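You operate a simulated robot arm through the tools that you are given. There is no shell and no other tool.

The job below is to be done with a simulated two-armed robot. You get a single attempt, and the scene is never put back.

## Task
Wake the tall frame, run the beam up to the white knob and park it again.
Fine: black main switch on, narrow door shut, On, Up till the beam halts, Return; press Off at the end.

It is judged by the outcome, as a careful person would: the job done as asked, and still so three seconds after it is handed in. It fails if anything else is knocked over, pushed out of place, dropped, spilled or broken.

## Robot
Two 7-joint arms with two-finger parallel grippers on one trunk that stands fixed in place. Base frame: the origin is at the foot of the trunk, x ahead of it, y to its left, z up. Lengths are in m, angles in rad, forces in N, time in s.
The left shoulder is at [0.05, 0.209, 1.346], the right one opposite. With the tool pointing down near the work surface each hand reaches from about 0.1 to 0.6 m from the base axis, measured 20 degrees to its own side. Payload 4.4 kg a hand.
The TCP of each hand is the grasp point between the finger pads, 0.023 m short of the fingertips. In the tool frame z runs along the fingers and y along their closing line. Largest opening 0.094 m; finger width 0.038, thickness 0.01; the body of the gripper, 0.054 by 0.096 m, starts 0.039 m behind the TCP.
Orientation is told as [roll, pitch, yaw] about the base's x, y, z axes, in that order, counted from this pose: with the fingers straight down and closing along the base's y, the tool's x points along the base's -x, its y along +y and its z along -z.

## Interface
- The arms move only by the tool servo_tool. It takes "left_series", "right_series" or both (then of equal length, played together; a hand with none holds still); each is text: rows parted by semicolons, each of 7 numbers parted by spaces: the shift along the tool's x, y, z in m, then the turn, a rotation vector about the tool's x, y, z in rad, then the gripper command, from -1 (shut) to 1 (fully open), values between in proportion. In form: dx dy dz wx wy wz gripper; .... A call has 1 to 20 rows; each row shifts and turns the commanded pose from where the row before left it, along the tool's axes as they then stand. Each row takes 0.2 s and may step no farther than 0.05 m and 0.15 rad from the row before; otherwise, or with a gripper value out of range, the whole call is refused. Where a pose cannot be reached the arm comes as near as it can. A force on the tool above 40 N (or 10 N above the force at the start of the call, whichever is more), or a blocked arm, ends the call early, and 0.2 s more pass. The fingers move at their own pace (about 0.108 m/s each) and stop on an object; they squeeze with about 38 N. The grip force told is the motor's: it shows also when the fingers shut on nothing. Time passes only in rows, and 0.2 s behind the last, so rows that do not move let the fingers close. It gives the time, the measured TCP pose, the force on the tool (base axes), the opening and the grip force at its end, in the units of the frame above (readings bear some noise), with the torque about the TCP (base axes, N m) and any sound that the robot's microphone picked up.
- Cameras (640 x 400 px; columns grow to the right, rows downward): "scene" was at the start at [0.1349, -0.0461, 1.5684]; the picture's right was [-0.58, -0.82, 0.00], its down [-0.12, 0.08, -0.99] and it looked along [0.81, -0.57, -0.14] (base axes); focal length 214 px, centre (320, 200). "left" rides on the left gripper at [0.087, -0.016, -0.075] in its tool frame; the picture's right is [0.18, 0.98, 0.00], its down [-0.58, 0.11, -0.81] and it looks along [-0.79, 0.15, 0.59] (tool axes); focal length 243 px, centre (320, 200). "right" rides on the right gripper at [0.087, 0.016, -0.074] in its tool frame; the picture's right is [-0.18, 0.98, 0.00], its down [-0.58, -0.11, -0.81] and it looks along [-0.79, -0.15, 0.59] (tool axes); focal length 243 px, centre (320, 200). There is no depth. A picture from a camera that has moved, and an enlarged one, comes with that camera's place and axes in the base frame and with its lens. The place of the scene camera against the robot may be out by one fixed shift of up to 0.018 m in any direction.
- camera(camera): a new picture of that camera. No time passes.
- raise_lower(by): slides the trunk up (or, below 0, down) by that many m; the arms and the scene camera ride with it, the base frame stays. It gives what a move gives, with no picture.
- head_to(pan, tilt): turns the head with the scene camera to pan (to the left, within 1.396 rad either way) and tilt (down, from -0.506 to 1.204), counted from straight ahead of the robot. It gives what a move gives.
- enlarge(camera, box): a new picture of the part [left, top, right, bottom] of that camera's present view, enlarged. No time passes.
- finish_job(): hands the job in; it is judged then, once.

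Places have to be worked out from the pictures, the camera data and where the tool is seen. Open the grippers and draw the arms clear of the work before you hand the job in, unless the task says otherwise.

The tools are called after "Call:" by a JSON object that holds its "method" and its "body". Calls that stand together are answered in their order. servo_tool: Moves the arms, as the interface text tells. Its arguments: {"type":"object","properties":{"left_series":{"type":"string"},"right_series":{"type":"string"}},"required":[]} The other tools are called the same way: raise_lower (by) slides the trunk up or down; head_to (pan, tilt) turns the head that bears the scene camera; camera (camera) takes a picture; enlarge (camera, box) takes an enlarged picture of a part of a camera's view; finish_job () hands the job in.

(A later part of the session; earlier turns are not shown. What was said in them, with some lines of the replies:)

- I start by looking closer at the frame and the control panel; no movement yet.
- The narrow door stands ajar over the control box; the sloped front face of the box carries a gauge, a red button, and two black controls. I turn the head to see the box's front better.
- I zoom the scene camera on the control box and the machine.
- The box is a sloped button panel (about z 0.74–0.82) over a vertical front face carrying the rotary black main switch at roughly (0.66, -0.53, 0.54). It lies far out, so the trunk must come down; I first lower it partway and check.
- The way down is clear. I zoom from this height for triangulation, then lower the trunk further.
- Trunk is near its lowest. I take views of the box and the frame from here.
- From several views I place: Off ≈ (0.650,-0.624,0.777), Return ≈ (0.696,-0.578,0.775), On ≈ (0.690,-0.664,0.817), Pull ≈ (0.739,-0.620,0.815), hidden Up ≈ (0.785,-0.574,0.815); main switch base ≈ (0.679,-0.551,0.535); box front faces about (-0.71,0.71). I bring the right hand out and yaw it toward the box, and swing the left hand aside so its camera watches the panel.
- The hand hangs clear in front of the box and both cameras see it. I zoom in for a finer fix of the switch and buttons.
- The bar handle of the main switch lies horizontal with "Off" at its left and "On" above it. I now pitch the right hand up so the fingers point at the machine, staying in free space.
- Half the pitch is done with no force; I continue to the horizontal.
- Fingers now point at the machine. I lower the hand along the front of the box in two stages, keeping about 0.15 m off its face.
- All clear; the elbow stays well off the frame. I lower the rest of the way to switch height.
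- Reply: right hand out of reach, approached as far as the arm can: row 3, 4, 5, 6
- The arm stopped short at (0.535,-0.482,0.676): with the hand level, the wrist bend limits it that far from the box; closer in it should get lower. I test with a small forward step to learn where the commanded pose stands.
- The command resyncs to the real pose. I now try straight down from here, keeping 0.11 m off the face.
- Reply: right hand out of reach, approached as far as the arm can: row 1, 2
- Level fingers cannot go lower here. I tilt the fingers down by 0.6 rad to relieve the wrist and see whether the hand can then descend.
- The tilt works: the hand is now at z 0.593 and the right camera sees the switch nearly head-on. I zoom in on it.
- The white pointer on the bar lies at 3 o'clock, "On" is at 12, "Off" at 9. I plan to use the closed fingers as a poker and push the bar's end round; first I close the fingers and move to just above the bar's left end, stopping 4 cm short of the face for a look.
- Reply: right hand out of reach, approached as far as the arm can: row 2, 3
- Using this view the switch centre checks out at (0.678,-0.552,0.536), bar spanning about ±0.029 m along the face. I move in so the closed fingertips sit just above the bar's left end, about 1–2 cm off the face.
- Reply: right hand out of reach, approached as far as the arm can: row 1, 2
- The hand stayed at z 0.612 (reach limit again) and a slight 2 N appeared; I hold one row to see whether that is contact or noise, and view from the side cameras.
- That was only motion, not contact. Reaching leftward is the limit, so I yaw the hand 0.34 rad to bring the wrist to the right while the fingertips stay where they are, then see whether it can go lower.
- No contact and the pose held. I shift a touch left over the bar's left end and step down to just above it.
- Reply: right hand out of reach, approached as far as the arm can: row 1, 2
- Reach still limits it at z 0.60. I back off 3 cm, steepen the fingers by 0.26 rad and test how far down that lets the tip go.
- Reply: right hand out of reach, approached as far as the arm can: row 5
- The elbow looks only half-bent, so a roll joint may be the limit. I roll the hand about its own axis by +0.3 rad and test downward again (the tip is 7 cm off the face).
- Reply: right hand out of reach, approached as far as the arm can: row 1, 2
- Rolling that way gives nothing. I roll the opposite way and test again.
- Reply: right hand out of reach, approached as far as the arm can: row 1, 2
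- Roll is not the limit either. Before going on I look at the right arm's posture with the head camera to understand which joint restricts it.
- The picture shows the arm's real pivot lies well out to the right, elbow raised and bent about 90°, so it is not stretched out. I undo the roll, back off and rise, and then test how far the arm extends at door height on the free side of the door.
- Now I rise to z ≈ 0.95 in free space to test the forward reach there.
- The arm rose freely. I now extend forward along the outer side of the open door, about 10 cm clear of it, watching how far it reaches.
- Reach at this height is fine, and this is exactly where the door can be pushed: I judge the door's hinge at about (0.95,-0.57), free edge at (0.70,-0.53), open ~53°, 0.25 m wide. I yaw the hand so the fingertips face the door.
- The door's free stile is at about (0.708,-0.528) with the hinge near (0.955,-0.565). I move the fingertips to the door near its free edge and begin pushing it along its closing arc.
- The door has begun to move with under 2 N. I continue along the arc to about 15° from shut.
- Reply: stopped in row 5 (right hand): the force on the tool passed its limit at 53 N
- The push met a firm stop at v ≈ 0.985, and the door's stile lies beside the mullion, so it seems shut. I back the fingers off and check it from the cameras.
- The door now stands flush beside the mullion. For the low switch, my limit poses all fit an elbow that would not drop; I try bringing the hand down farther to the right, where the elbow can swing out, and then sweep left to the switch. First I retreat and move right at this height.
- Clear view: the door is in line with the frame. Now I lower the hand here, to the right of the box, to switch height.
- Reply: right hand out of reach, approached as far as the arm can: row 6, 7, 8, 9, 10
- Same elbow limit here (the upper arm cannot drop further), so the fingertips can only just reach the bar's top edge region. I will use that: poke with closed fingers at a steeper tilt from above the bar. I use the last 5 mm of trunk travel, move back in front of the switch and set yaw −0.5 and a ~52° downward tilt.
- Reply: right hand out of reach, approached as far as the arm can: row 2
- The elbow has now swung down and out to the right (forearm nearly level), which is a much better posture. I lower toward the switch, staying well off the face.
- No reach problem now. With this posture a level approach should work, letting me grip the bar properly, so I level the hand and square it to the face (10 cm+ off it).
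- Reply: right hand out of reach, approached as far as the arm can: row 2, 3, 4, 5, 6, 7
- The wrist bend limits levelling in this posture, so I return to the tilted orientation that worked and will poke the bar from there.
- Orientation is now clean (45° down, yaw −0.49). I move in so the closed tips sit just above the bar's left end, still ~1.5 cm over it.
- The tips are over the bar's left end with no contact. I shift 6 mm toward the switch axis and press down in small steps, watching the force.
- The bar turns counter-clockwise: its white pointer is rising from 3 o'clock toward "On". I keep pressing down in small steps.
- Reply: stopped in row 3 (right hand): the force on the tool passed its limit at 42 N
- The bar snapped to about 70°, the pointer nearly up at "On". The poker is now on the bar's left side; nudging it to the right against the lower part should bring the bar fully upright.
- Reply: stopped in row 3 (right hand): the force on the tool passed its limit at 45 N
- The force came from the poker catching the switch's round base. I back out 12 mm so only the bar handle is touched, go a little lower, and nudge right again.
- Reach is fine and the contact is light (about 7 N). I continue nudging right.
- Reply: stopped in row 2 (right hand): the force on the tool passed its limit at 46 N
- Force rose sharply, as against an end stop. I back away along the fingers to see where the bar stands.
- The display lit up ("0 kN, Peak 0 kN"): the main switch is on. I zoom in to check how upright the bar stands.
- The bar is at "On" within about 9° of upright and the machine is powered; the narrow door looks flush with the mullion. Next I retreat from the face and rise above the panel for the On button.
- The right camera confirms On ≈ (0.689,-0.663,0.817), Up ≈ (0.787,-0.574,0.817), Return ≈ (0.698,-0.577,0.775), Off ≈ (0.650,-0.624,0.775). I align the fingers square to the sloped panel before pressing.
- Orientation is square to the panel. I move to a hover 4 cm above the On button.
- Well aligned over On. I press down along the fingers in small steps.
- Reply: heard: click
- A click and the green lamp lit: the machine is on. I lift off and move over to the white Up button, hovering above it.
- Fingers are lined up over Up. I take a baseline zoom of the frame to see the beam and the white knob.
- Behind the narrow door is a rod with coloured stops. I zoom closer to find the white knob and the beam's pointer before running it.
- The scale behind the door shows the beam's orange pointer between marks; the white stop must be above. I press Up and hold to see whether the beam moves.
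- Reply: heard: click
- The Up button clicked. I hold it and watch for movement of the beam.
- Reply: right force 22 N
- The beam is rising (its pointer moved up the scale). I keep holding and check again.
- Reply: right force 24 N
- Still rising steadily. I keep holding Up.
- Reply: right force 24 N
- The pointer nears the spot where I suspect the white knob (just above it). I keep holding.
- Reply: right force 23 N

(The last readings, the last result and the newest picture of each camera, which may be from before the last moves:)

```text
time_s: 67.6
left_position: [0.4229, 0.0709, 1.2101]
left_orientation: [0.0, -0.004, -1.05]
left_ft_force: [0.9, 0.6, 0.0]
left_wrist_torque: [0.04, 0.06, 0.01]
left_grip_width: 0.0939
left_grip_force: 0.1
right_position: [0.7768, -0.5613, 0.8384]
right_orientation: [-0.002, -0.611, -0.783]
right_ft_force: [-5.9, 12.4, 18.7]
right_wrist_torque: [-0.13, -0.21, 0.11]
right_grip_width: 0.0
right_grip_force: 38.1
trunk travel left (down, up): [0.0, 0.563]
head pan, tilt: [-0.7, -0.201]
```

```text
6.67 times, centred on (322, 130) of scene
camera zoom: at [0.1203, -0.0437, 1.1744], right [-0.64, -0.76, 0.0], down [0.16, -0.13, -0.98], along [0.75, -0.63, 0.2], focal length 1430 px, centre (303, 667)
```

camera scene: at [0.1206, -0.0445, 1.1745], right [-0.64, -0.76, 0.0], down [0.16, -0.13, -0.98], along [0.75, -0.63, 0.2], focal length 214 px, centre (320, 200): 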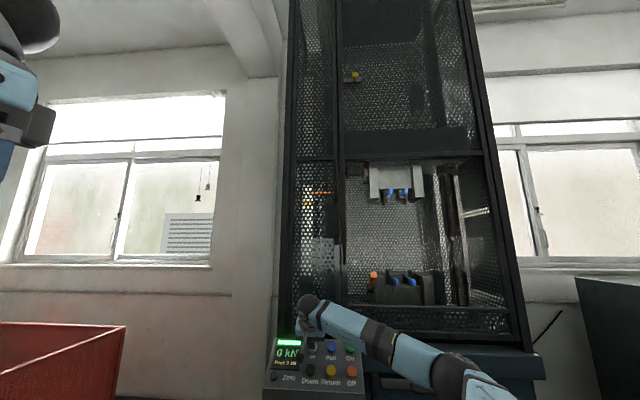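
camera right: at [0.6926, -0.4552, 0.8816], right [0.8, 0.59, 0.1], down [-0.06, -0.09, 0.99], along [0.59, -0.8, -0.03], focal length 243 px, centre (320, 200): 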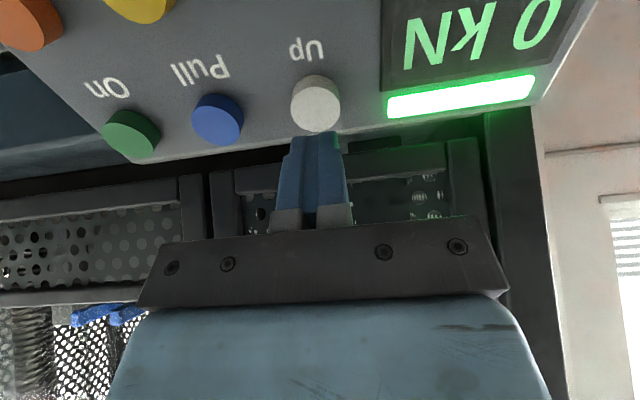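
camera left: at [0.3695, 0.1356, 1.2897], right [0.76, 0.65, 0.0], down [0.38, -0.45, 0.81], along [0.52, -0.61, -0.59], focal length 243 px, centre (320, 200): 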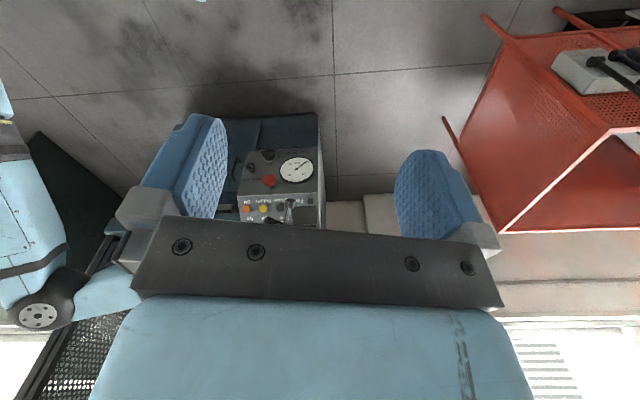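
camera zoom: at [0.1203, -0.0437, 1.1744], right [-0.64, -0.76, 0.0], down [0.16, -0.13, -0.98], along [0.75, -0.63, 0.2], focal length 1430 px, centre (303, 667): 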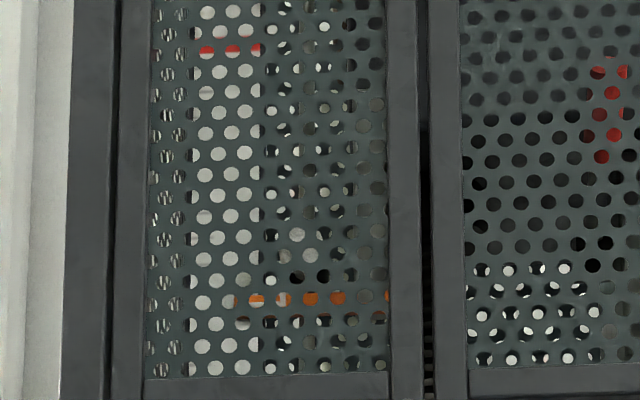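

The beam has halted just beneath the pale knob — its pointer is unchanged over the last 1.2 s. I release Up and move over to hover above the yellow Return button.

Call:
{"method": "servo_tool", "body": {"right_series": "0 0 -0.021 0 0 0 -1; 0 0 -0.021 0 0 0 -1; 0.024 -0.0222 0.0007 0 0 0 -1; 0.024 -0.0222 0.0007 0 0 0 -1; 0.024 -0.0222 0.0007 0 0 0 -1"}}

Call:
{"method": "camera", "body": {"camera": "right"}}

Call:
{"method": "enlarge", "body": {"camera": "scene", "box": [300, 100, 345, 160]}}

```text
time_s: 68.8
left_position: [0.4248, 0.0688, 1.2102]
left_orientation: [-0.001, 0.0, -1.049]
left_ft_force: [-0.2, 0.3, 0.7]
left_wrist_torque: [0.03, 0.01, 0.03]
left_grip_width: 0.0941
left_grip_force: 0.0
right_position: [0.6741, -0.5521, 0.8243]
right_orientation: [-0.001, -0.609, -0.783]
right_ft_force: [0.0, -0.8, 0.3]
right_wrist_torque: [-0.02, 0.02, -0.01]
right_grip_width: 0.0
right_grip_force: 37.6
trunk travel left (down, up): [0.0, 0.563]
head pan, tilt: [-0.7, -0.201]
```

```text
taken
camera right: at [0.6043, -0.4605, 0.8365], right [0.8, 0.59, 0.1], down [-0.06, -0.09, 0.99], along [0.6, -0.8, -0.03], focal length 243 px, centre (320, 200)
```

right: 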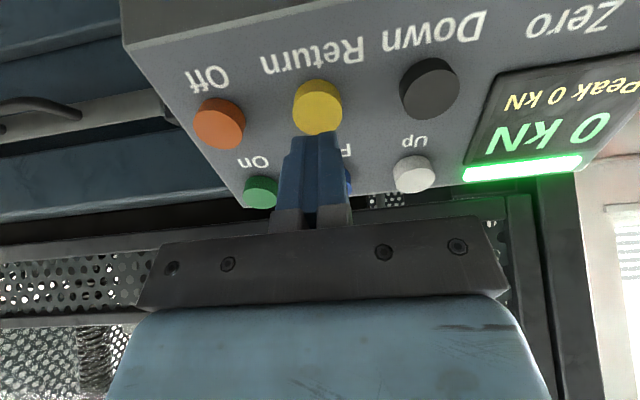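

```text
6.67 times, centred on (322, 130) of scene
camera zoom: at [0.1229, -0.0462, 1.1739], right [-0.64, -0.77, 0.0], down [0.15, -0.13, -0.98], along [0.75, -0.63, 0.2], focal length 1430 px, centre (303, 667)
```

zoom: 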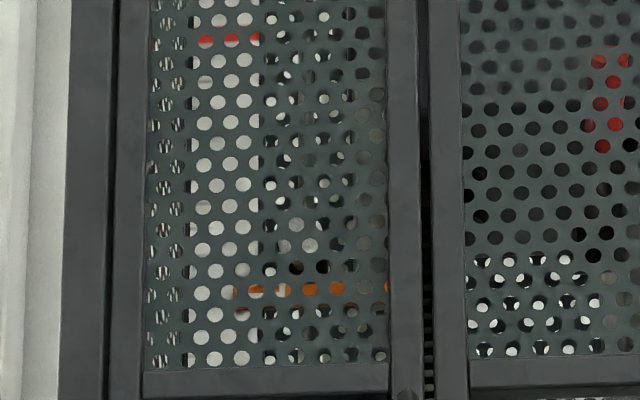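

Beam stays at the white knob. The fingers line up over Return; I press it.

Call:
{"method": "servo_tool", "body": {"right_series": "0 0.001 0.013 0 0 0 -1; 0 0 0.013 0 0 0 -1; 0 0 0.008 0 0 0 -1; 0 0 0.004 0 0 0 -1; 0 0 0.003 0 0 0 -1"}}

Call:
{"method": "enlarge", "body": {"camera": "scene", "box": [280, 30, 480, 200]}}

```text
time_s: 70.0
left_position: [0.4237, 0.0716, 1.2096]
left_orientation: [-0.001, -0.004, -1.048]
left_ft_force: [-0.2, -0.3, 0.1]
left_wrist_torque: [0.03, -0.01, 0.0]
left_grip_width: 0.0939
left_grip_force: 0.1
right_position: [0.6905, -0.568, 0.7937]
right_orientation: [0.0, -0.612, -0.782]
right_ft_force: [-14.0, 9.9, 10.6]
right_wrist_torque: [-0.05, 0.01, -0.04]
right_grip_width: 0.0003
right_grip_force: 37.6
trunk travel left (down, up): [0.0, 0.563]
head pan, tilt: [-0.7, -0.201]
heard: click
```

```text
2.35 times, centred on (380, 115) of scene
camera zoom: at [0.1209, -0.0446, 1.1744], right [-0.64, -0.76, 0.0], down [0.15, -0.13, -0.98], along [0.75, -0.63, 0.2], focal length 505 px, centre (179, 400)
```

zoom: 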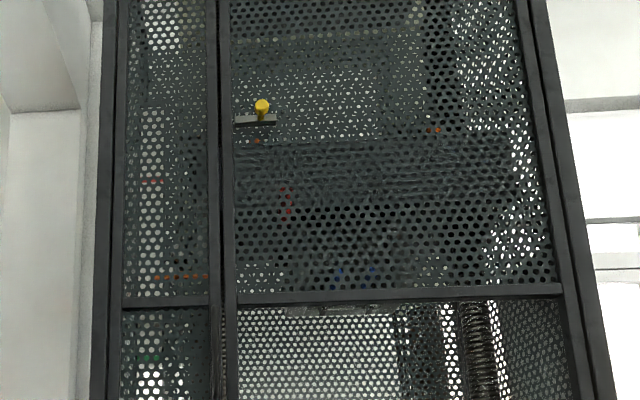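

Return clicked and the pointer has started down. I hold and watch.

Call:
{"method": "servo_tool", "body": {"right_series": "0 0 0 0 0 0 -1; 0 0 0 0 0 0 -1; 0 0 0 0 0 0 -1; 0 0 0 0 0 0 -1; 0 0 0 0 0 0 -1"}}

Call:
{"method": "enlarge", "body": {"camera": "scene", "box": [280, 30, 480, 200]}}

```text
time_s: 71.2
left_position: [0.423, 0.0716, 1.2106]
left_orientation: [-0.001, -0.004, -1.047]
left_ft_force: [0.6, 0.3, 0.2]
left_wrist_torque: [-0.01, -0.01, -0.01]
left_grip_width: 0.0941
left_grip_force: 0.0
right_position: [0.6914, -0.5663, 0.7949]
right_orientation: [-0.003, -0.61, -0.783]
right_ft_force: [-5.8, 10.8, 15.7]
right_wrist_torque: [-0.1, -0.17, 0.12]
right_grip_width: 0.0
right_grip_force: 38.1
trunk travel left (down, up): [0.0, 0.563]
head pan, tilt: [-0.7, -0.201]
```

```text
2.35 times, centred on (380, 115) of scene
camera zoom: at [0.1209, -0.0441, 1.1743], right [-0.64, -0.76, 0.0], down [0.15, -0.13, -0.98], along [0.75, -0.63, 0.2], focal length 505 px, centre (179, 400)
```

zoom: 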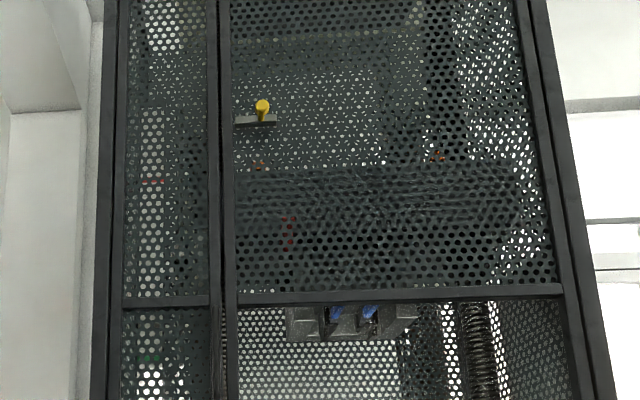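

The beam is descending. I keep holding Return and check its progress toward the original park height.

Call:
{"method": "servo_tool", "body": {"right_series": "0 0 0 0 0 0 -1; 0 0 0 0 0 0 -1; 0 0 0 0 0 0 -1; 0 0 0 0 0 0 -1; 0 0 0 0 0 0 -1; 0 0 0 0 0 0 -1"}}

Call:
{"method": "enlarge", "body": {"camera": "scene", "box": [280, 30, 480, 200]}}

```text
time_s: 72.6
left_position: [0.4222, 0.0705, 1.2105]
left_orientation: [-0.001, -0.004, -1.049]
left_ft_force: [-0.4, -0.6, -0.6]
left_wrist_torque: [-0.03, -0.02, 0.01]
left_grip_width: 0.094
left_grip_force: 0.2
right_position: [0.6899, -0.5674, 0.7952]
right_orientation: [-0.001, -0.612, -0.782]
right_ft_force: [-1.9, 11.8, 18.4]
right_wrist_torque: [-0.19, -0.28, 0.1]
right_grip_width: 0.0
right_grip_force: 38.3
trunk travel left (down, up): [0.0, 0.563]
head pan, tilt: [-0.7, -0.201]
```

```text
2.35 times, centred on (380, 115) of scene
camera zoom: at [0.1209, -0.0439, 1.1743], right [-0.64, -0.76, 0.0], down [0.15, -0.13, -0.98], along [0.75, -0.63, 0.2], focal length 505 px, centre (179, 400)
```

zoom: 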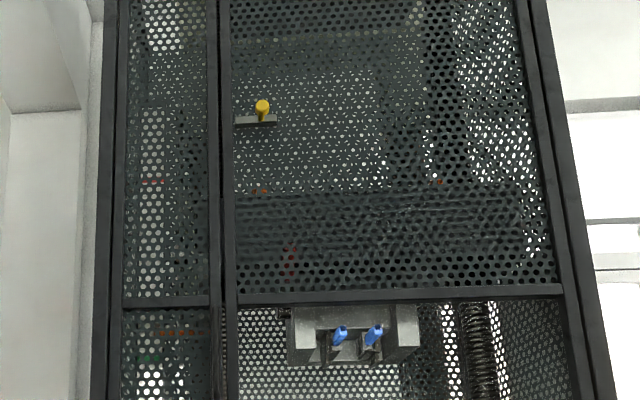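

Pointer is at mid-way (332 vs. about 381 originally). I keep holding.

Call:
{"method": "servo_tool", "body": {"right_series": "0 0 0 0 0 0 -1; 0 0 0 0 0 0 -1; 0 0 0 0 0 0 -1; 0 0 0 0 0 0 -1; 0 0 0 0 0 0 -1; 0 0 0 0 0 0 -1; 0 0 0 0 0 0 -1"}}

Call:
{"method": "enlarge", "body": {"camera": "scene", "box": [280, 30, 480, 200]}}

```text
time_s: 74.2
left_position: [0.4232, 0.0714, 1.2105]
left_orientation: [0.002, -0.004, -1.05]
left_ft_force: [-0.3, 0.2, 0.0]
left_wrist_torque: [0.01, 0.02, 0.01]
left_grip_width: 0.0939
left_grip_force: 0.1
right_position: [0.69, -0.5667, 0.7952]
right_orientation: [-0.002, -0.612, -0.782]
right_ft_force: [-4.5, 10.5, 18.5]
right_wrist_torque: [-0.19, -0.24, 0.07]
right_grip_width: 0.0
right_grip_force: 37.7
trunk travel left (down, up): [0.0, 0.563]
head pan, tilt: [-0.7, -0.201]
```

```text
2.35 times, centred on (380, 115) of scene
camera zoom: at [0.1208, -0.0439, 1.1743], right [-0.64, -0.76, 0.0], down [0.15, -0.13, -0.98], along [0.75, -0.63, 0.2], focal length 505 px, centre (179, 400)
```

zoom: 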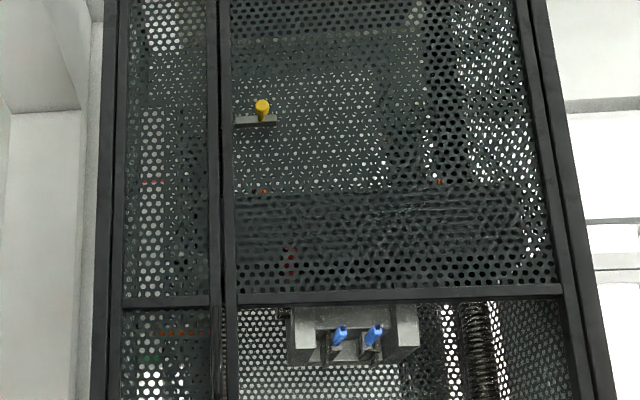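

The beam has stopped with the pointer at 332, a bit above its starting height. I look closely at where it stands against the scale marks before deciding.

Call:
{"method": "enlarge", "body": {"camera": "scene", "box": [300, 140, 345, 200]}}

Call:
{"method": "enlarge", "body": {"camera": "scene", "box": [285, 150, 365, 290]}}

Call:
{"method": "enlarge", "body": {"camera": "scene", "box": [260, 280, 370, 400]}}

Call:
{"method": "camera", "body": {"camera": "right"}}

```text
6.67 times, centred on (322, 170) of scene
camera zoom: at [0.1208, -0.0439, 1.1743], right [-0.64, -0.76, 0.0], down [0.15, -0.13, -0.98], along [0.75, -0.63, 0.2], focal length 1430 px, centre (303, 400)
```

zoom: 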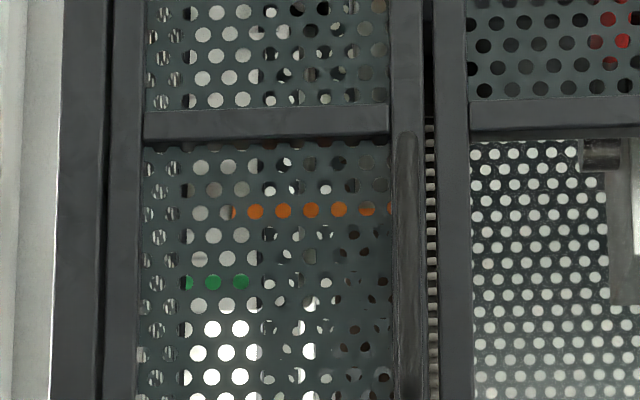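

```text
2.86 times, centred on (325, 220) of scene
camera zoom: at [0.1208, -0.0439, 1.1743], right [-0.64, -0.76, 0.0], down [0.15, -0.13, -0.98], along [0.75, -0.63, 0.2], focal length 613 px, centre (306, 143)
```

zoom: 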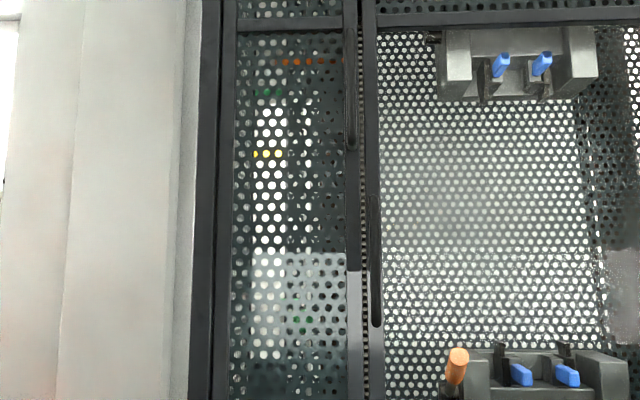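

```text
3.33 times, centred on (315, 340) of scene
camera zoom: at [0.1208, -0.0439, 1.1743], right [-0.64, -0.76, 0.0], down [0.15, -0.13, -0.98], along [0.75, -0.63, 0.2], focal length 715 px, centre (337, -267)
```

zoom: 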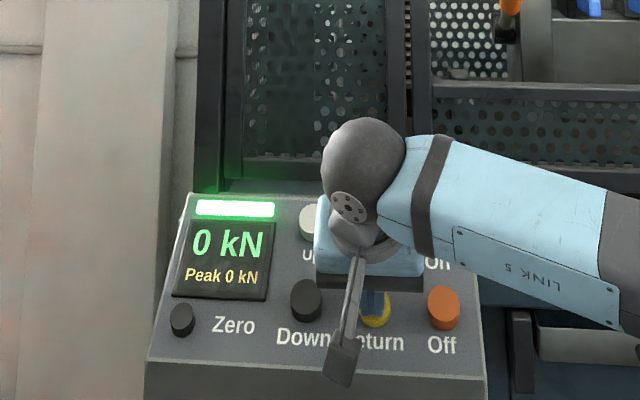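

```text
taken
camera right: at [0.6211, -0.4766, 0.8067], right [0.8, 0.59, 0.1], down [-0.07, -0.09, 0.99], along [0.6, -0.8, -0.03], focal length 243 px, centre (320, 200)
```

right: 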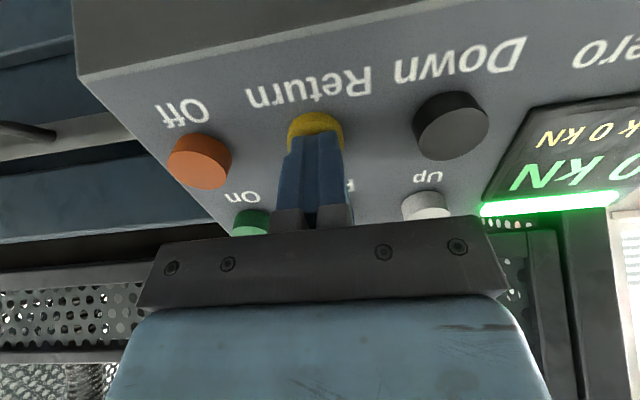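

By triangulation the beam started with its pointer at about z 1.40, rose to 1.635, and has stopped at about 1.50, so it is not yet back; the button probably eased off as the arm settled. I press Return slightly deeper and watch.

Call:
{"method": "servo_tool", "body": {"right_series": "0 0 0.003 0 0 0 -1; 0 0 0 0 0 0 -1; 0 0 0 0 0 0 -1; 0 0 0 0 0 0 -1"}}

Call:
{"method": "enlarge", "body": {"camera": "scene", "box": [280, 30, 480, 200]}}

```text
time_s: 75.2
left_position: [0.4227, 0.0714, 1.2103]
left_orientation: [0.001, -0.003, -1.048]
left_ft_force: [-0.5, -0.1, 0.4]
left_wrist_torque: [0.0, -0.01, -0.01]
left_grip_width: 0.0945
left_grip_force: 0.1
right_position: [0.6903, -0.5681, 0.7943]
right_orientation: [-0.002, -0.612, -0.783]
right_ft_force: [-15.0, 17.1, 20.4]
right_wrist_torque: [-0.13, -0.13, 0.06]
right_grip_width: 0.0001
right_grip_force: 37.9
trunk travel left (down, up): [0.0, 0.563]
head pan, tilt: [-0.7, -0.201]
```

```text
2.35 times, centred on (380, 115) of scene
camera zoom: at [0.1198, -0.0433, 1.1745], right [-0.64, -0.76, 0.0], down [0.16, -0.13, -0.98], along [0.75, -0.63, 0.2], focal length 505 px, centre (179, 400)
```

zoom: 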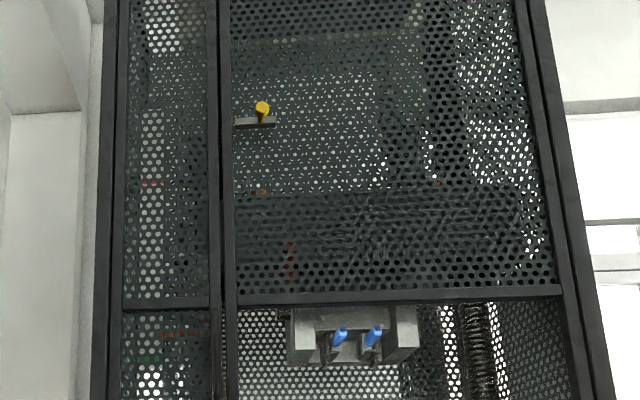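

No further motion even with a firmer press, so it stopped on its own. I release Return fully, look, and then press it once more to see whether the beam wants to go further.

Call:
{"method": "servo_tool", "body": {"right_series": "0 0 -0.02 0 0 0 -1; 0 0 0 0 0 0 -1; 0 0 0 0 0 0 -1"}}

Call:
{"method": "enlarge", "body": {"camera": "scene", "box": [280, 30, 480, 200]}}

Call:
{"method": "camera", "body": {"camera": "right"}}

```text
time_s: 76.0
left_position: [0.4239, 0.0696, 1.2091]
left_orientation: [0.0, -0.001, -1.046]
left_ft_force: [1.3, 0.6, 0.9]
left_wrist_torque: [-0.03, 0.01, -0.04]
left_grip_width: 0.0938
left_grip_force: 0.1
right_position: [0.6836, -0.5624, 0.8063]
right_orientation: [-0.003, -0.606, -0.782]
right_ft_force: [-0.1, 0.1, 0.5]
right_wrist_torque: [-0.01, 0.04, 0.03]
right_grip_width: 0.0001
right_grip_force: 37.9
trunk travel left (down, up): [0.0, 0.563]
head pan, tilt: [-0.7, -0.201]
```

```text
2.35 times, centred on (380, 115) of scene
camera zoom: at [0.1228, -0.046, 1.1738], right [-0.64, -0.76, 0.0], down [0.15, -0.13, -0.98], along [0.75, -0.63, 0.2], focal length 505 px, centre (179, 400)
```

zoom: 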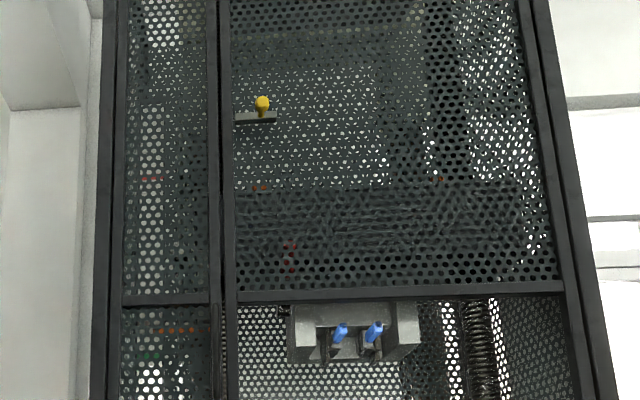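

```text
taken
camera right: at [0.6149, -0.4715, 0.8185], right [0.8, 0.59, 0.1], down [-0.06, -0.09, 0.99], along [0.59, -0.8, -0.03], focal length 243 px, centre (320, 200)
```

right: 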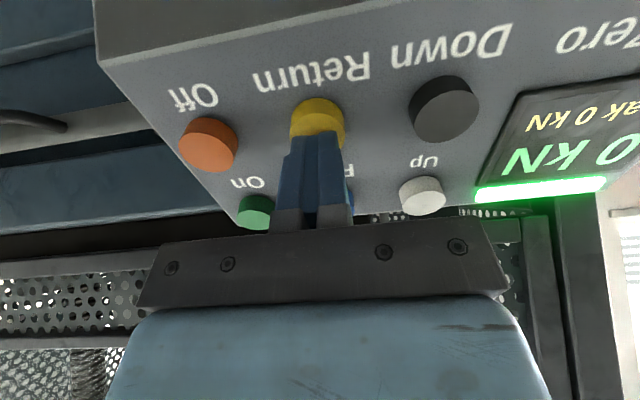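

Released; the beam stays put. I press Return a second time.

Call:
{"method": "servo_tool", "body": {"right_series": "0 0 0.008 0 0 0 -1; 0 0 0.006 0 0 0 -1; 0 0 0.004 0 0 0 -1; 0 0 0 0 0 0 -1; 0 0 0 0 0 0 -1; 0 0 0 0 0 0 -1"}}

Call:
{"method": "enlarge", "body": {"camera": "scene", "box": [280, 30, 480, 200]}}

```text
time_s: 77.4
left_position: [0.4219, 0.0703, 1.211]
left_orientation: [-0.001, -0.002, -1.049]
left_ft_force: [-0.6, -0.8, -0.4]
left_wrist_torque: [0.01, -0.03, 0.0]
left_grip_width: 0.094
left_grip_force: 0.0
right_position: [0.6906, -0.5691, 0.7951]
right_orientation: [-0.002, -0.609, -0.782]
right_ft_force: [-11.1, 13.3, 14.2]
right_wrist_torque: [-0.02, -0.08, 0.03]
right_grip_width: 0.0001
right_grip_force: 38.3
trunk travel left (down, up): [0.0, 0.563]
head pan, tilt: [-0.7, -0.201]
heard: click
```

```text
2.35 times, centred on (380, 115) of scene
camera zoom: at [0.1209, -0.0442, 1.1743], right [-0.64, -0.76, 0.0], down [0.15, -0.13, -0.98], along [0.75, -0.63, 0.2], focal length 505 px, centre (179, 400)
```

zoom: 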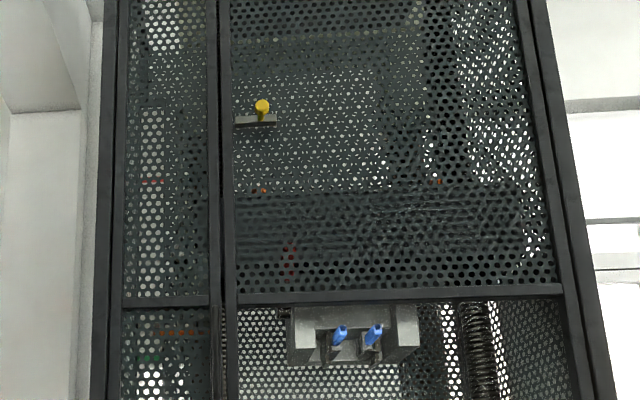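

A click but no motion: the beam is at its Return stop (the same offset above the green mark as it halted below the white knob), i.e. parked. I lift off and move to hover over the orange Off button.

Call:
{"method": "servo_tool", "body": {"right_series": "0 0 -0.02 0 0 0 -1; 0 0 -0.02 0 0 0 -1; 0 -0.0335 0 0 0 0 -1; 0 -0.0335 0 0 0 0 -1"}}

Call:
{"method": "camera", "body": {"camera": "right"}}

Call:
{"method": "enlarge", "body": {"camera": "scene", "box": [280, 30, 480, 200]}}

```text
time_s: 78.4
left_position: [0.4237, 0.0686, 1.209]
left_orientation: [0.0, 0.001, -1.049]
left_ft_force: [0.5, 0.3, 0.3]
left_wrist_torque: [-0.01, 0.0, 0.0]
left_grip_width: 0.0941
left_grip_force: 0.1
right_position: [0.6289, -0.6001, 0.8241]
right_orientation: [-0.003, -0.608, -0.781]
right_ft_force: [0.9, -0.2, 0.1]
right_wrist_torque: [0.01, -0.01, 0.0]
right_grip_width: 0.0001
right_grip_force: 37.8
trunk travel left (down, up): [0.0, 0.563]
head pan, tilt: [-0.7, -0.201]
```

```text
taken
camera right: at [0.5591, -0.5088, 0.8366], right [0.8, 0.59, 0.1], down [-0.06, -0.09, 0.99], along [0.6, -0.8, -0.03], focal length 243 px, centre (320, 200)
```

right: 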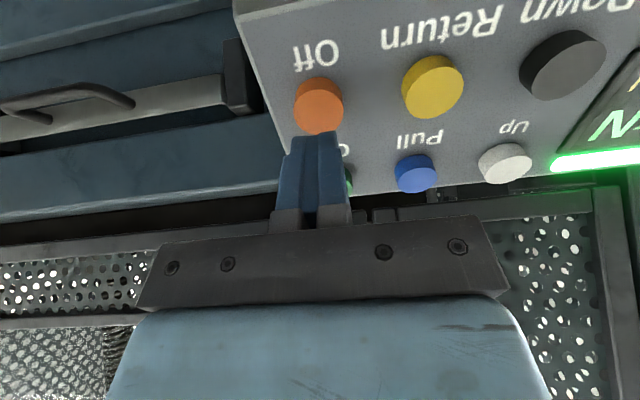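

```text
2.35 times, centred on (380, 115) of scene
camera zoom: at [0.1228, -0.0462, 1.1739], right [-0.64, -0.77, 0.0], down [0.15, -0.13, -0.98], along [0.75, -0.63, 0.2], focal length 505 px, centre (179, 400)
```

zoom: 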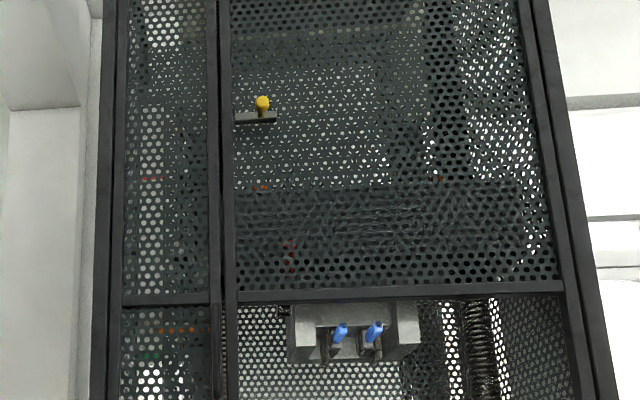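

Off is right under the fingertips and the beam remains parked. I press Off.

Call:
{"method": "servo_tool", "body": {"right_series": "0 -0.001 0.013 0 0 0 -1; 0 0 0.013 0 0 0 -1; 0 0 0.008 0 0 0 -1; 0 0 0.004 0 0 0 -1; 0 0 0.003 0 0 0 -1"}}

Call:
{"method": "enlarge", "body": {"camera": "scene", "box": [260, 280, 370, 400]}}

```text
time_s: 79.6
left_position: [0.4221, 0.0717, 1.2112]
left_orientation: [-0.002, -0.004, -1.048]
left_ft_force: [-0.6, 0.2, 0.6]
left_wrist_torque: [0.03, -0.02, -0.01]
left_grip_width: 0.0942
left_grip_force: 0.0
right_position: [0.6427, -0.616, 0.7942]
right_orientation: [0.0, -0.612, -0.781]
right_ft_force: [-15.9, 10.2, 14.9]
right_wrist_torque: [-0.11, -0.07, -0.1]
right_grip_width: 0.0
right_grip_force: 38.7
trunk travel left (down, up): [0.0, 0.563]
head pan, tilt: [-0.7, -0.201]
heard: click
```

```text
3.33 times, centred on (315, 340) of scene
camera zoom: at [0.1205, -0.0441, 1.1746], right [-0.64, -0.76, 0.0], down [0.16, -0.13, -0.98], along [0.75, -0.63, 0.2], focal length 715 px, centre (337, -267)
```

zoom: 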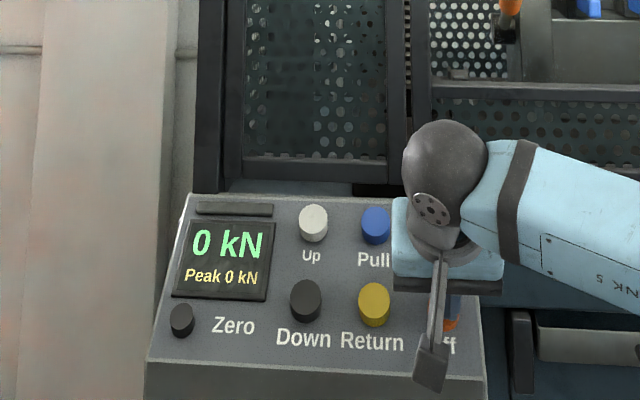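

The green lamp went out while the display stays lit: the drive is off, main switch still on. I release and draw the hand back clear of the panel.

Call:
{"method": "servo_tool", "body": {"right_series": "0 0 -0.02 0 0 0 -1; 0 0 -0.03 0 0 0 -1; 0.035 0 -0.03 0 0 0 -1; 0.035 0 -0.03 0 0 0 -1; 0.035 0 -0.03 0 0 0 -1; 0.035 0 -0.03 0 0 0 0; 0 0 0 0 0 0 1; 0 0 0 0 0 0 1"}}

Call:
{"method": "camera", "body": {"camera": "right"}}

Call:
{"method": "head_to", "body": {"pan": -0.7, "tilt": 0.3}}

Call:
{"method": "camera", "body": {"camera": "scene"}}

```text
time_s: 81.4
left_position: [0.4252, 0.0692, 1.2096]
left_orientation: [0.002, 0.0, -1.048]
left_ft_force: [-0.5, -0.3, -0.3]
left_wrist_torque: [0.02, -0.03, 0.03]
left_grip_width: 0.0939
left_grip_force: 0.1
right_position: [0.4913, -0.4687, 0.8499]
right_orientation: [-0.001, -0.608, -0.78]
right_ft_force: [0.0, -1.1, 0.3]
right_wrist_torque: [-0.02, -0.01, 0.01]
right_grip_width: 0.0941
right_grip_force: 0.0
trunk travel left (down, up): [0.0, 0.563]
head pan, tilt: [-0.7, -0.201]
```

```text
taken
camera right: at [0.4221, -0.3781, 0.8625], right [0.8, 0.59, 0.1], down [-0.06, -0.09, 0.99], along [0.6, -0.8, -0.03], focal length 243 px, centre (320, 200)
```

right: 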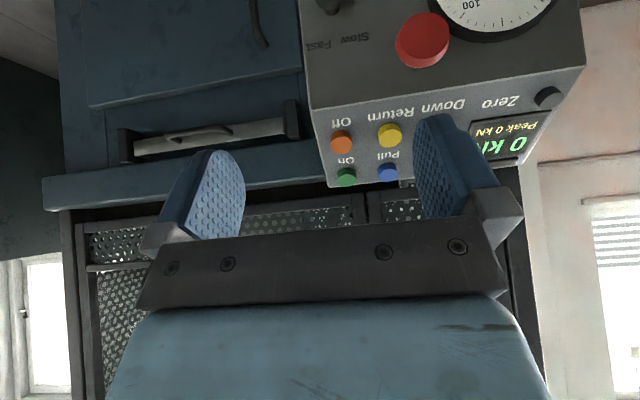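

```text
time_s: 82.4
left_position: [0.4247, 0.0689, 1.2098]
left_orientation: [0.001, 0.0, -1.049]
left_ft_force: [-0.7, 1.1, 0.0]
left_wrist_torque: [-0.01, -0.01, -0.02]
left_grip_width: 0.0937
left_grip_force: 0.1
right_position: [0.4921, -0.4686, 0.8501]
right_orientation: [-0.001, -0.608, -0.782]
right_ft_force: [-0.4, 0.7, -0.2]
right_wrist_torque: [0.0, 0.02, -0.01]
right_grip_width: 0.0942
right_grip_force: 0.0
trunk travel left (down, up): [0.0, 0.563]
head pan, tilt: [-0.7, 0.3]
```

```text
taken
camera scene: at [0.1307, -0.0527, 1.1287], right [-0.64, -0.76, 0.0], down [-0.23, 0.19, -0.96], along [0.73, -0.62, -0.29], focal length 214 px, centre (320, 200)
```

scene: 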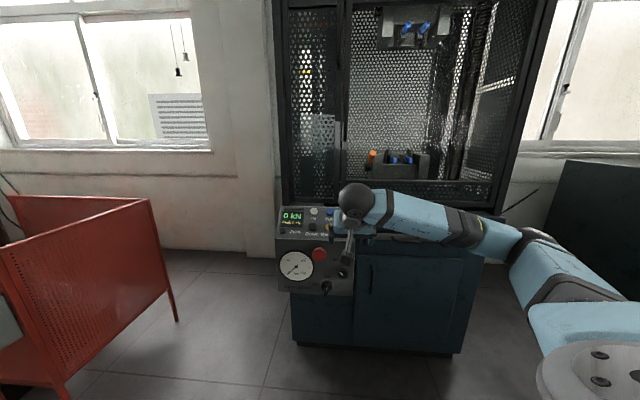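

Hands are clear. To check the parking without parallax, I raise the trunk so the head camera is level with the beam's pointer.

Call:
{"method": "raise_lower", "body": {"by": 0.34}}

Call:
{"method": "head_to", "body": {"pan": -0.7, "tilt": 0.0}}

Call:
{"method": "camera", "body": {"camera": "scene"}}

Call:
{"method": "enlarge", "body": {"camera": "scene", "box": [280, 130, 380, 270]}}

```text
time_s: 85.7
left_position: [0.425, 0.0689, 1.5496]
left_orientation: [0.001, -0.001, -1.05]
left_ft_force: [1.5, -0.2, 0.4]
left_wrist_torque: [0.0, -0.02, 0.0]
left_grip_width: 0.0939
left_grip_force: 0.0
right_position: [0.4921, -0.4696, 1.1897]
right_orientation: [-0.001, -0.608, -0.782]
right_ft_force: [-0.2, -0.1, -0.3]
right_wrist_torque: [-0.03, -0.02, 0.0]
right_grip_width: 0.0944
right_grip_force: 0.0
trunk travel left (down, up): [-0.34, 0.223]
head pan, tilt: [-0.7, 0.3]
```

```text
time_s: 86.5
left_position: [0.4248, 0.0672, 1.5498]
left_orientation: [0.0, -0.001, -1.048]
left_ft_force: [1.0, -0.8, 0.6]
left_wrist_torque: [0.01, -0.01, 0.0]
left_grip_width: 0.094
left_grip_force: 0.0
right_position: [0.4915, -0.4692, 1.1911]
right_orientation: [-0.002, -0.607, -0.781]
right_ft_force: [-0.3, 1.2, 0.0]
right_wrist_torque: [0.01, -0.02, 0.0]
right_grip_width: 0.0939
right_grip_force: 0.0
trunk travel left (down, up): [-0.34, 0.223]
head pan, tilt: [-0.7, 0.0]
```

```text
taken
camera scene: at [0.1281, -0.0506, 1.4963], right [-0.64, -0.76, 0.0], down [0.0, 0.0, -1.0], along [0.76, -0.64, 0.0], focal length 214 px, centre (320, 200)
```

scene: 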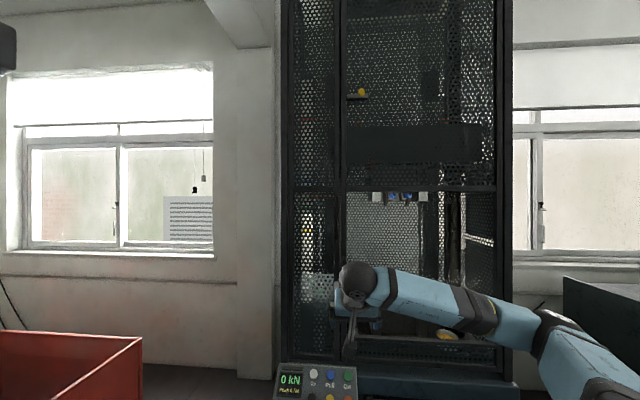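

```text
2.86 times, centred on (330, 200) of scene
camera zoom: at [0.1281, -0.0506, 1.4963], right [-0.64, -0.76, 0.0], down [0.0, 0.0, -1.0], along [0.76, -0.64, 0.0], focal length 613 px, centre (291, 200)
```

zoom: 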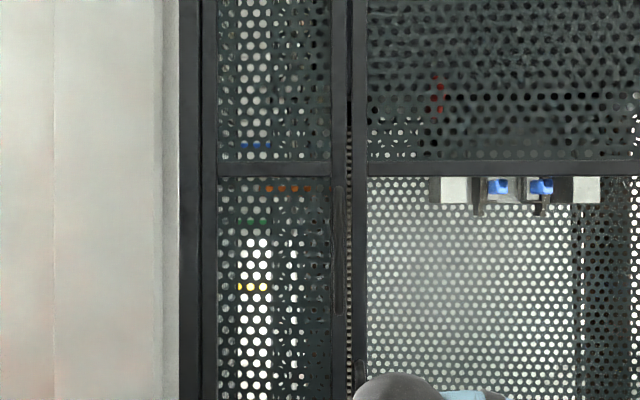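

From level, I see coloured marks: yellow ≈1.355, green ≈1.46, blue ≈1.58 and the pointer now at ≈1.515, whereas it began just above yellow. I zoom in along the whole scale to understand the park position.

Call:
{"method": "enlarge", "body": {"camera": "scene", "box": [305, 90, 350, 150]}}

Call:
{"method": "enlarge", "body": {"camera": "scene", "box": [305, 140, 350, 200]}}

Call:
{"method": "enlarge", "body": {"camera": "scene", "box": [305, 180, 350, 240]}}

Call:
{"method": "enlarge", "body": {"camera": "scene", "box": [305, 225, 350, 285]}}

Call:
{"method": "enlarge", "body": {"camera": "scene", "box": [280, 280, 355, 370]}}

```text
6.67 times, centred on (328, 120) of scene
camera zoom: at [0.1281, -0.0506, 1.4963], right [-0.64, -0.76, 0.0], down [0.0, 0.0, -1.0], along [0.76, -0.64, 0.0], focal length 1430 px, centre (270, 733)
```

zoom: 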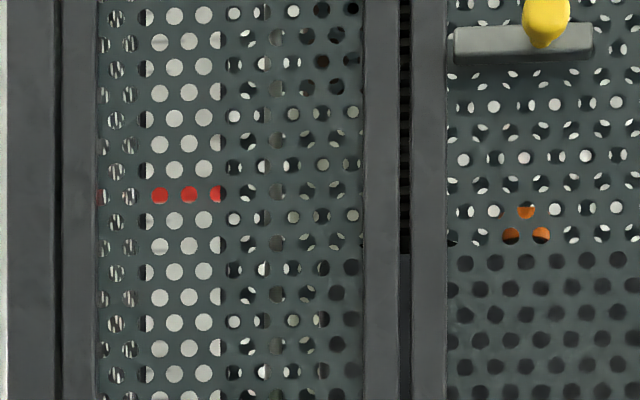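

```text
6.67 times, centred on (328, 170) of scene
camera zoom: at [0.1281, -0.0506, 1.4963], right [-0.64, -0.76, 0.0], down [0.0, 0.0, -1.0], along [0.76, -0.64, 0.0], focal length 1430 px, centre (270, 400)
```

zoom: 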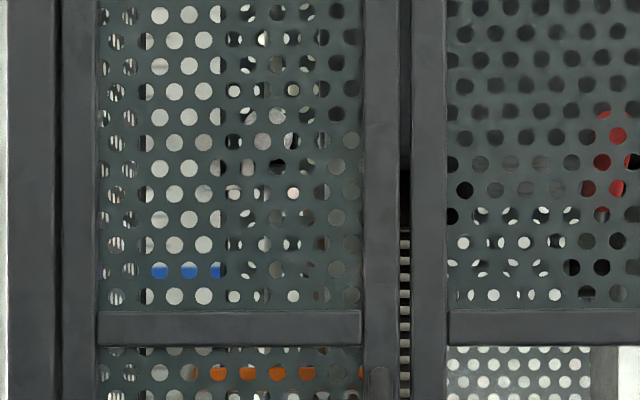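

```text
6.67 times, centred on (328, 210) of scene
camera zoom: at [0.1281, -0.0506, 1.4963], right [-0.64, -0.76, 0.0], down [0.0, 0.0, -1.0], along [0.76, -0.64, 0.0], focal length 1430 px, centre (270, 133)
```

zoom: 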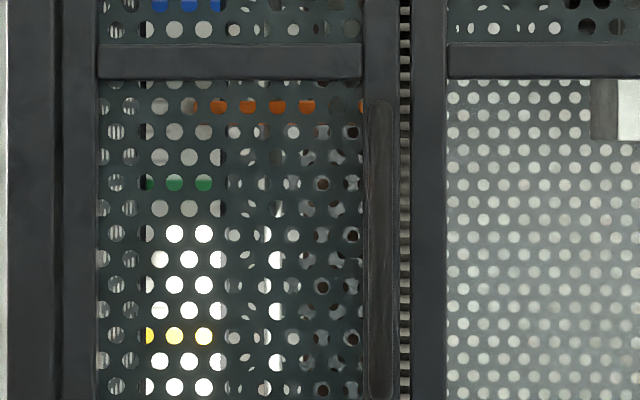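

```text
6.67 times, centred on (328, 255) of scene
camera zoom: at [0.1281, -0.0506, 1.4963], right [-0.64, -0.76, 0.0], down [0.0, 0.0, -1.0], along [0.76, -0.64, 0.0], focal length 1430 px, centre (270, -167)
```

zoom: 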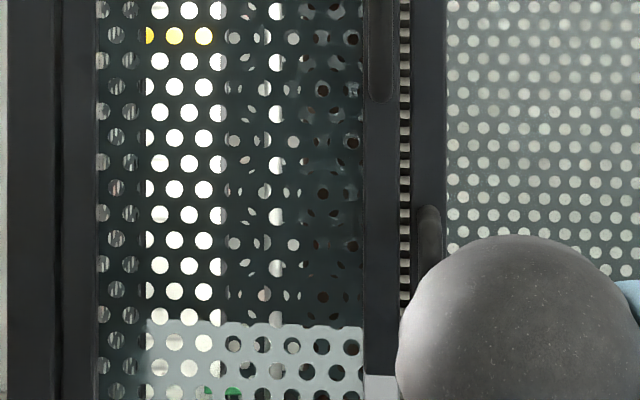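

```text
4.44 times, centred on (318, 325) of scene
camera zoom: at [0.1281, -0.0506, 1.4963], right [-0.64, -0.76, 0.0], down [0.0, 0.0, -1.0], along [0.76, -0.64, 0.0], focal length 953 px, centre (331, -356)
```

zoom: 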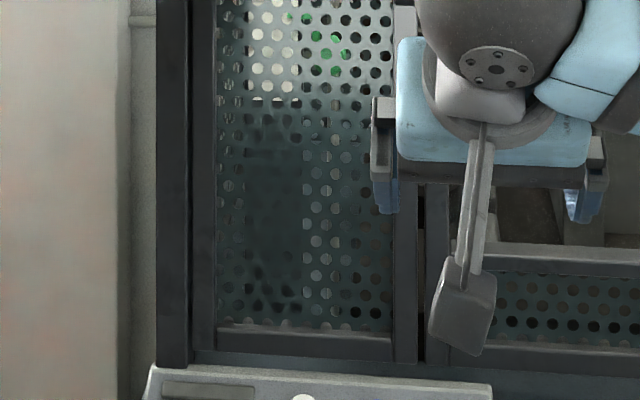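

Everything else reads right: a second Return press gave no motion, so this is the machine's own park point; the white knob sits on the rod just above where the beam had halted. I draw the right arm farther back and check the panel one last time.

Call:
{"method": "servo_tool", "body": {"right_series": "0.0308 0 -0.0214 0 0 0 1; 0.0308 0 -0.0214 0 0 0 1; 0.0308 0 -0.0214 0 0 0 1; 0.0308 0 -0.0214 0 0 0 1"}}

Call:
{"method": "head_to", "body": {"pan": -0.65, "tilt": 0.6}}

Call:
{"method": "camera", "body": {"camera": "scene"}}

Call:
{"method": "enlarge", "body": {"camera": "scene", "box": [290, 180, 390, 280]}}

Call:
{"method": "enlarge", "body": {"camera": "left", "box": [200, 100, 340, 230]}}

```text
time_s: 87.5
left_position: [0.4258, 0.0701, 1.549]
left_orientation: [-0.002, -0.003, -1.048]
left_ft_force: [1.2, 0.3, 0.2]
left_wrist_torque: [-0.04, 0.01, 0.03]
left_grip_width: 0.094
left_grip_force: 0.0
right_position: [0.4011, -0.3636, 1.1959]
right_orientation: [-0.006, -0.608, -0.781]
right_ft_force: [0.3, 0.6, 0.8]
right_wrist_torque: [0.0, 0.02, 0.01]
right_grip_width: 0.0941
right_grip_force: 0.0
right hand out of reach, approached as far as the arm can: row 4
trunk travel left (down, up): [-0.34, 0.223]
head pan, tilt: [-0.7, 0.0]
```

```text
time_s: 88.5
left_position: [0.425, 0.0678, 1.5491]
left_orientation: [0.001, 0.0, -1.049]
left_ft_force: [0.1, -0.8, -0.4]
left_wrist_torque: [-0.01, 0.0, -0.02]
left_grip_width: 0.0942
left_grip_force: 0.0
right_position: [0.4008, -0.3637, 1.194]
right_orientation: [-0.003, -0.609, -0.781]
right_ft_force: [-0.1, 0.6, -0.9]
right_wrist_torque: [0.0, 0.01, -0.02]
right_grip_width: 0.094
right_grip_force: 0.1
trunk travel left (down, up): [-0.34, 0.223]
head pan, tilt: [-0.649, 0.6]
```

```text
taken
camera scene: at [0.1298, -0.0458, 1.4412], right [-0.6, -0.8, 0.0], down [-0.45, 0.34, -0.83], along [0.66, -0.5, -0.56], focal length 214 px, centre (320, 200)
```

scene: 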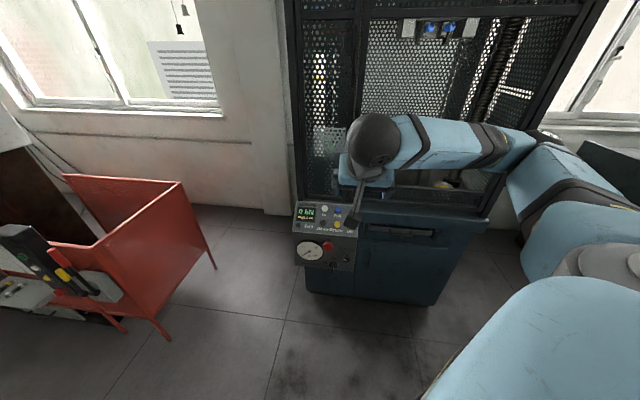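

```text
4.00 times, centred on (340, 230) of scene
camera zoom: at [0.1298, -0.0458, 1.4412], right [-0.6, -0.8, 0.0], down [-0.45, 0.34, -0.83], along [0.66, -0.5, -0.56], focal length 858 px, centre (240, 80)
```

zoom: 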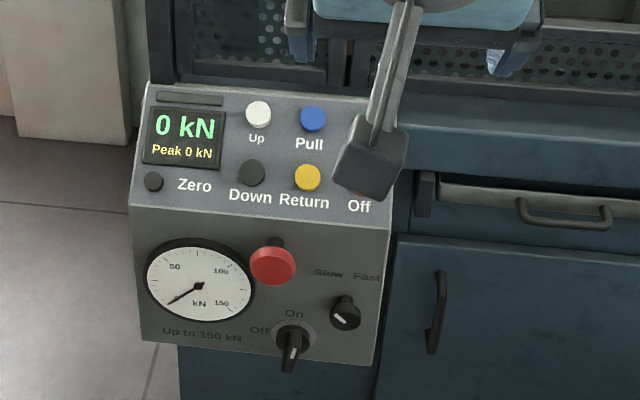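

```text
3.08 times, centred on (270, 165) of left
camera zoom: at [0.3694, 0.1358, 1.6245], right [0.76, 0.65, 0.0], down [0.38, -0.45, 0.81], along [0.52, -0.61, -0.59], focal length 746 px, centre (474, 308)
```

zoom: 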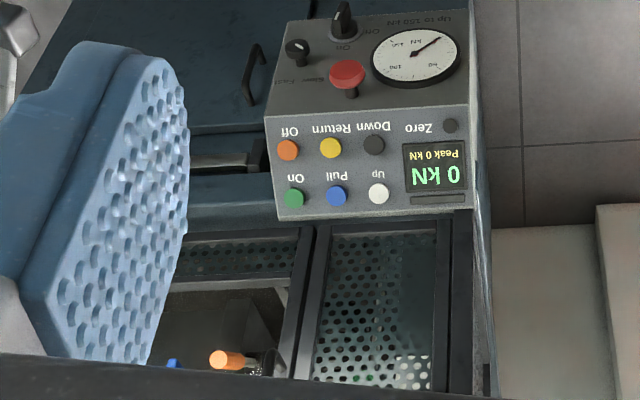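

The panel shows everything in order: display lit with the main switch at On, run lamp out, emergency button and speed knob untouched, narrow door flush, beam parked, grippers open and both arms clear. I hand the job in.

Call:
{"method": "finish_job", "body": {}}

```text
The job is handed in.
```

I ran the whole sequence and handed the job in, but two results are not exact: the parking height and the main switch angle.

| Step | Result |
|---|---|
| Black main switch | Turned to On; the display lit and stayed lit. The handle is about 9° short of fully upright. |
| Narrow door | Pushed shut until it met a firm stop; it looks flush with the frame. |
| On | Pressed; it clicked and the green lamp lit. |
| Up | Held until the beam stopped by itself, just under the pale knob on the rod behind the narrow door. I took that to be the white knob. |
| Return | Held until the beam stopped by itself. |
| Off | Pressed last; the green lamp went out. |

**Parking height:** the beam did not come back to where it started. By my camera estimates it stopped about 0.1 m higher. It stopped while I was still holding Return, and a second press clicked but did not move it. I took that height to be the machine's park position, but no mark on the scale confirmed it.

In the last pictures the red emergency button was not pressed and the speed knob was still on Slow. Both grippers are open. The left arm stayed out of the way, and I drew the right hand back from the panel, about 0.4 m clear of it.
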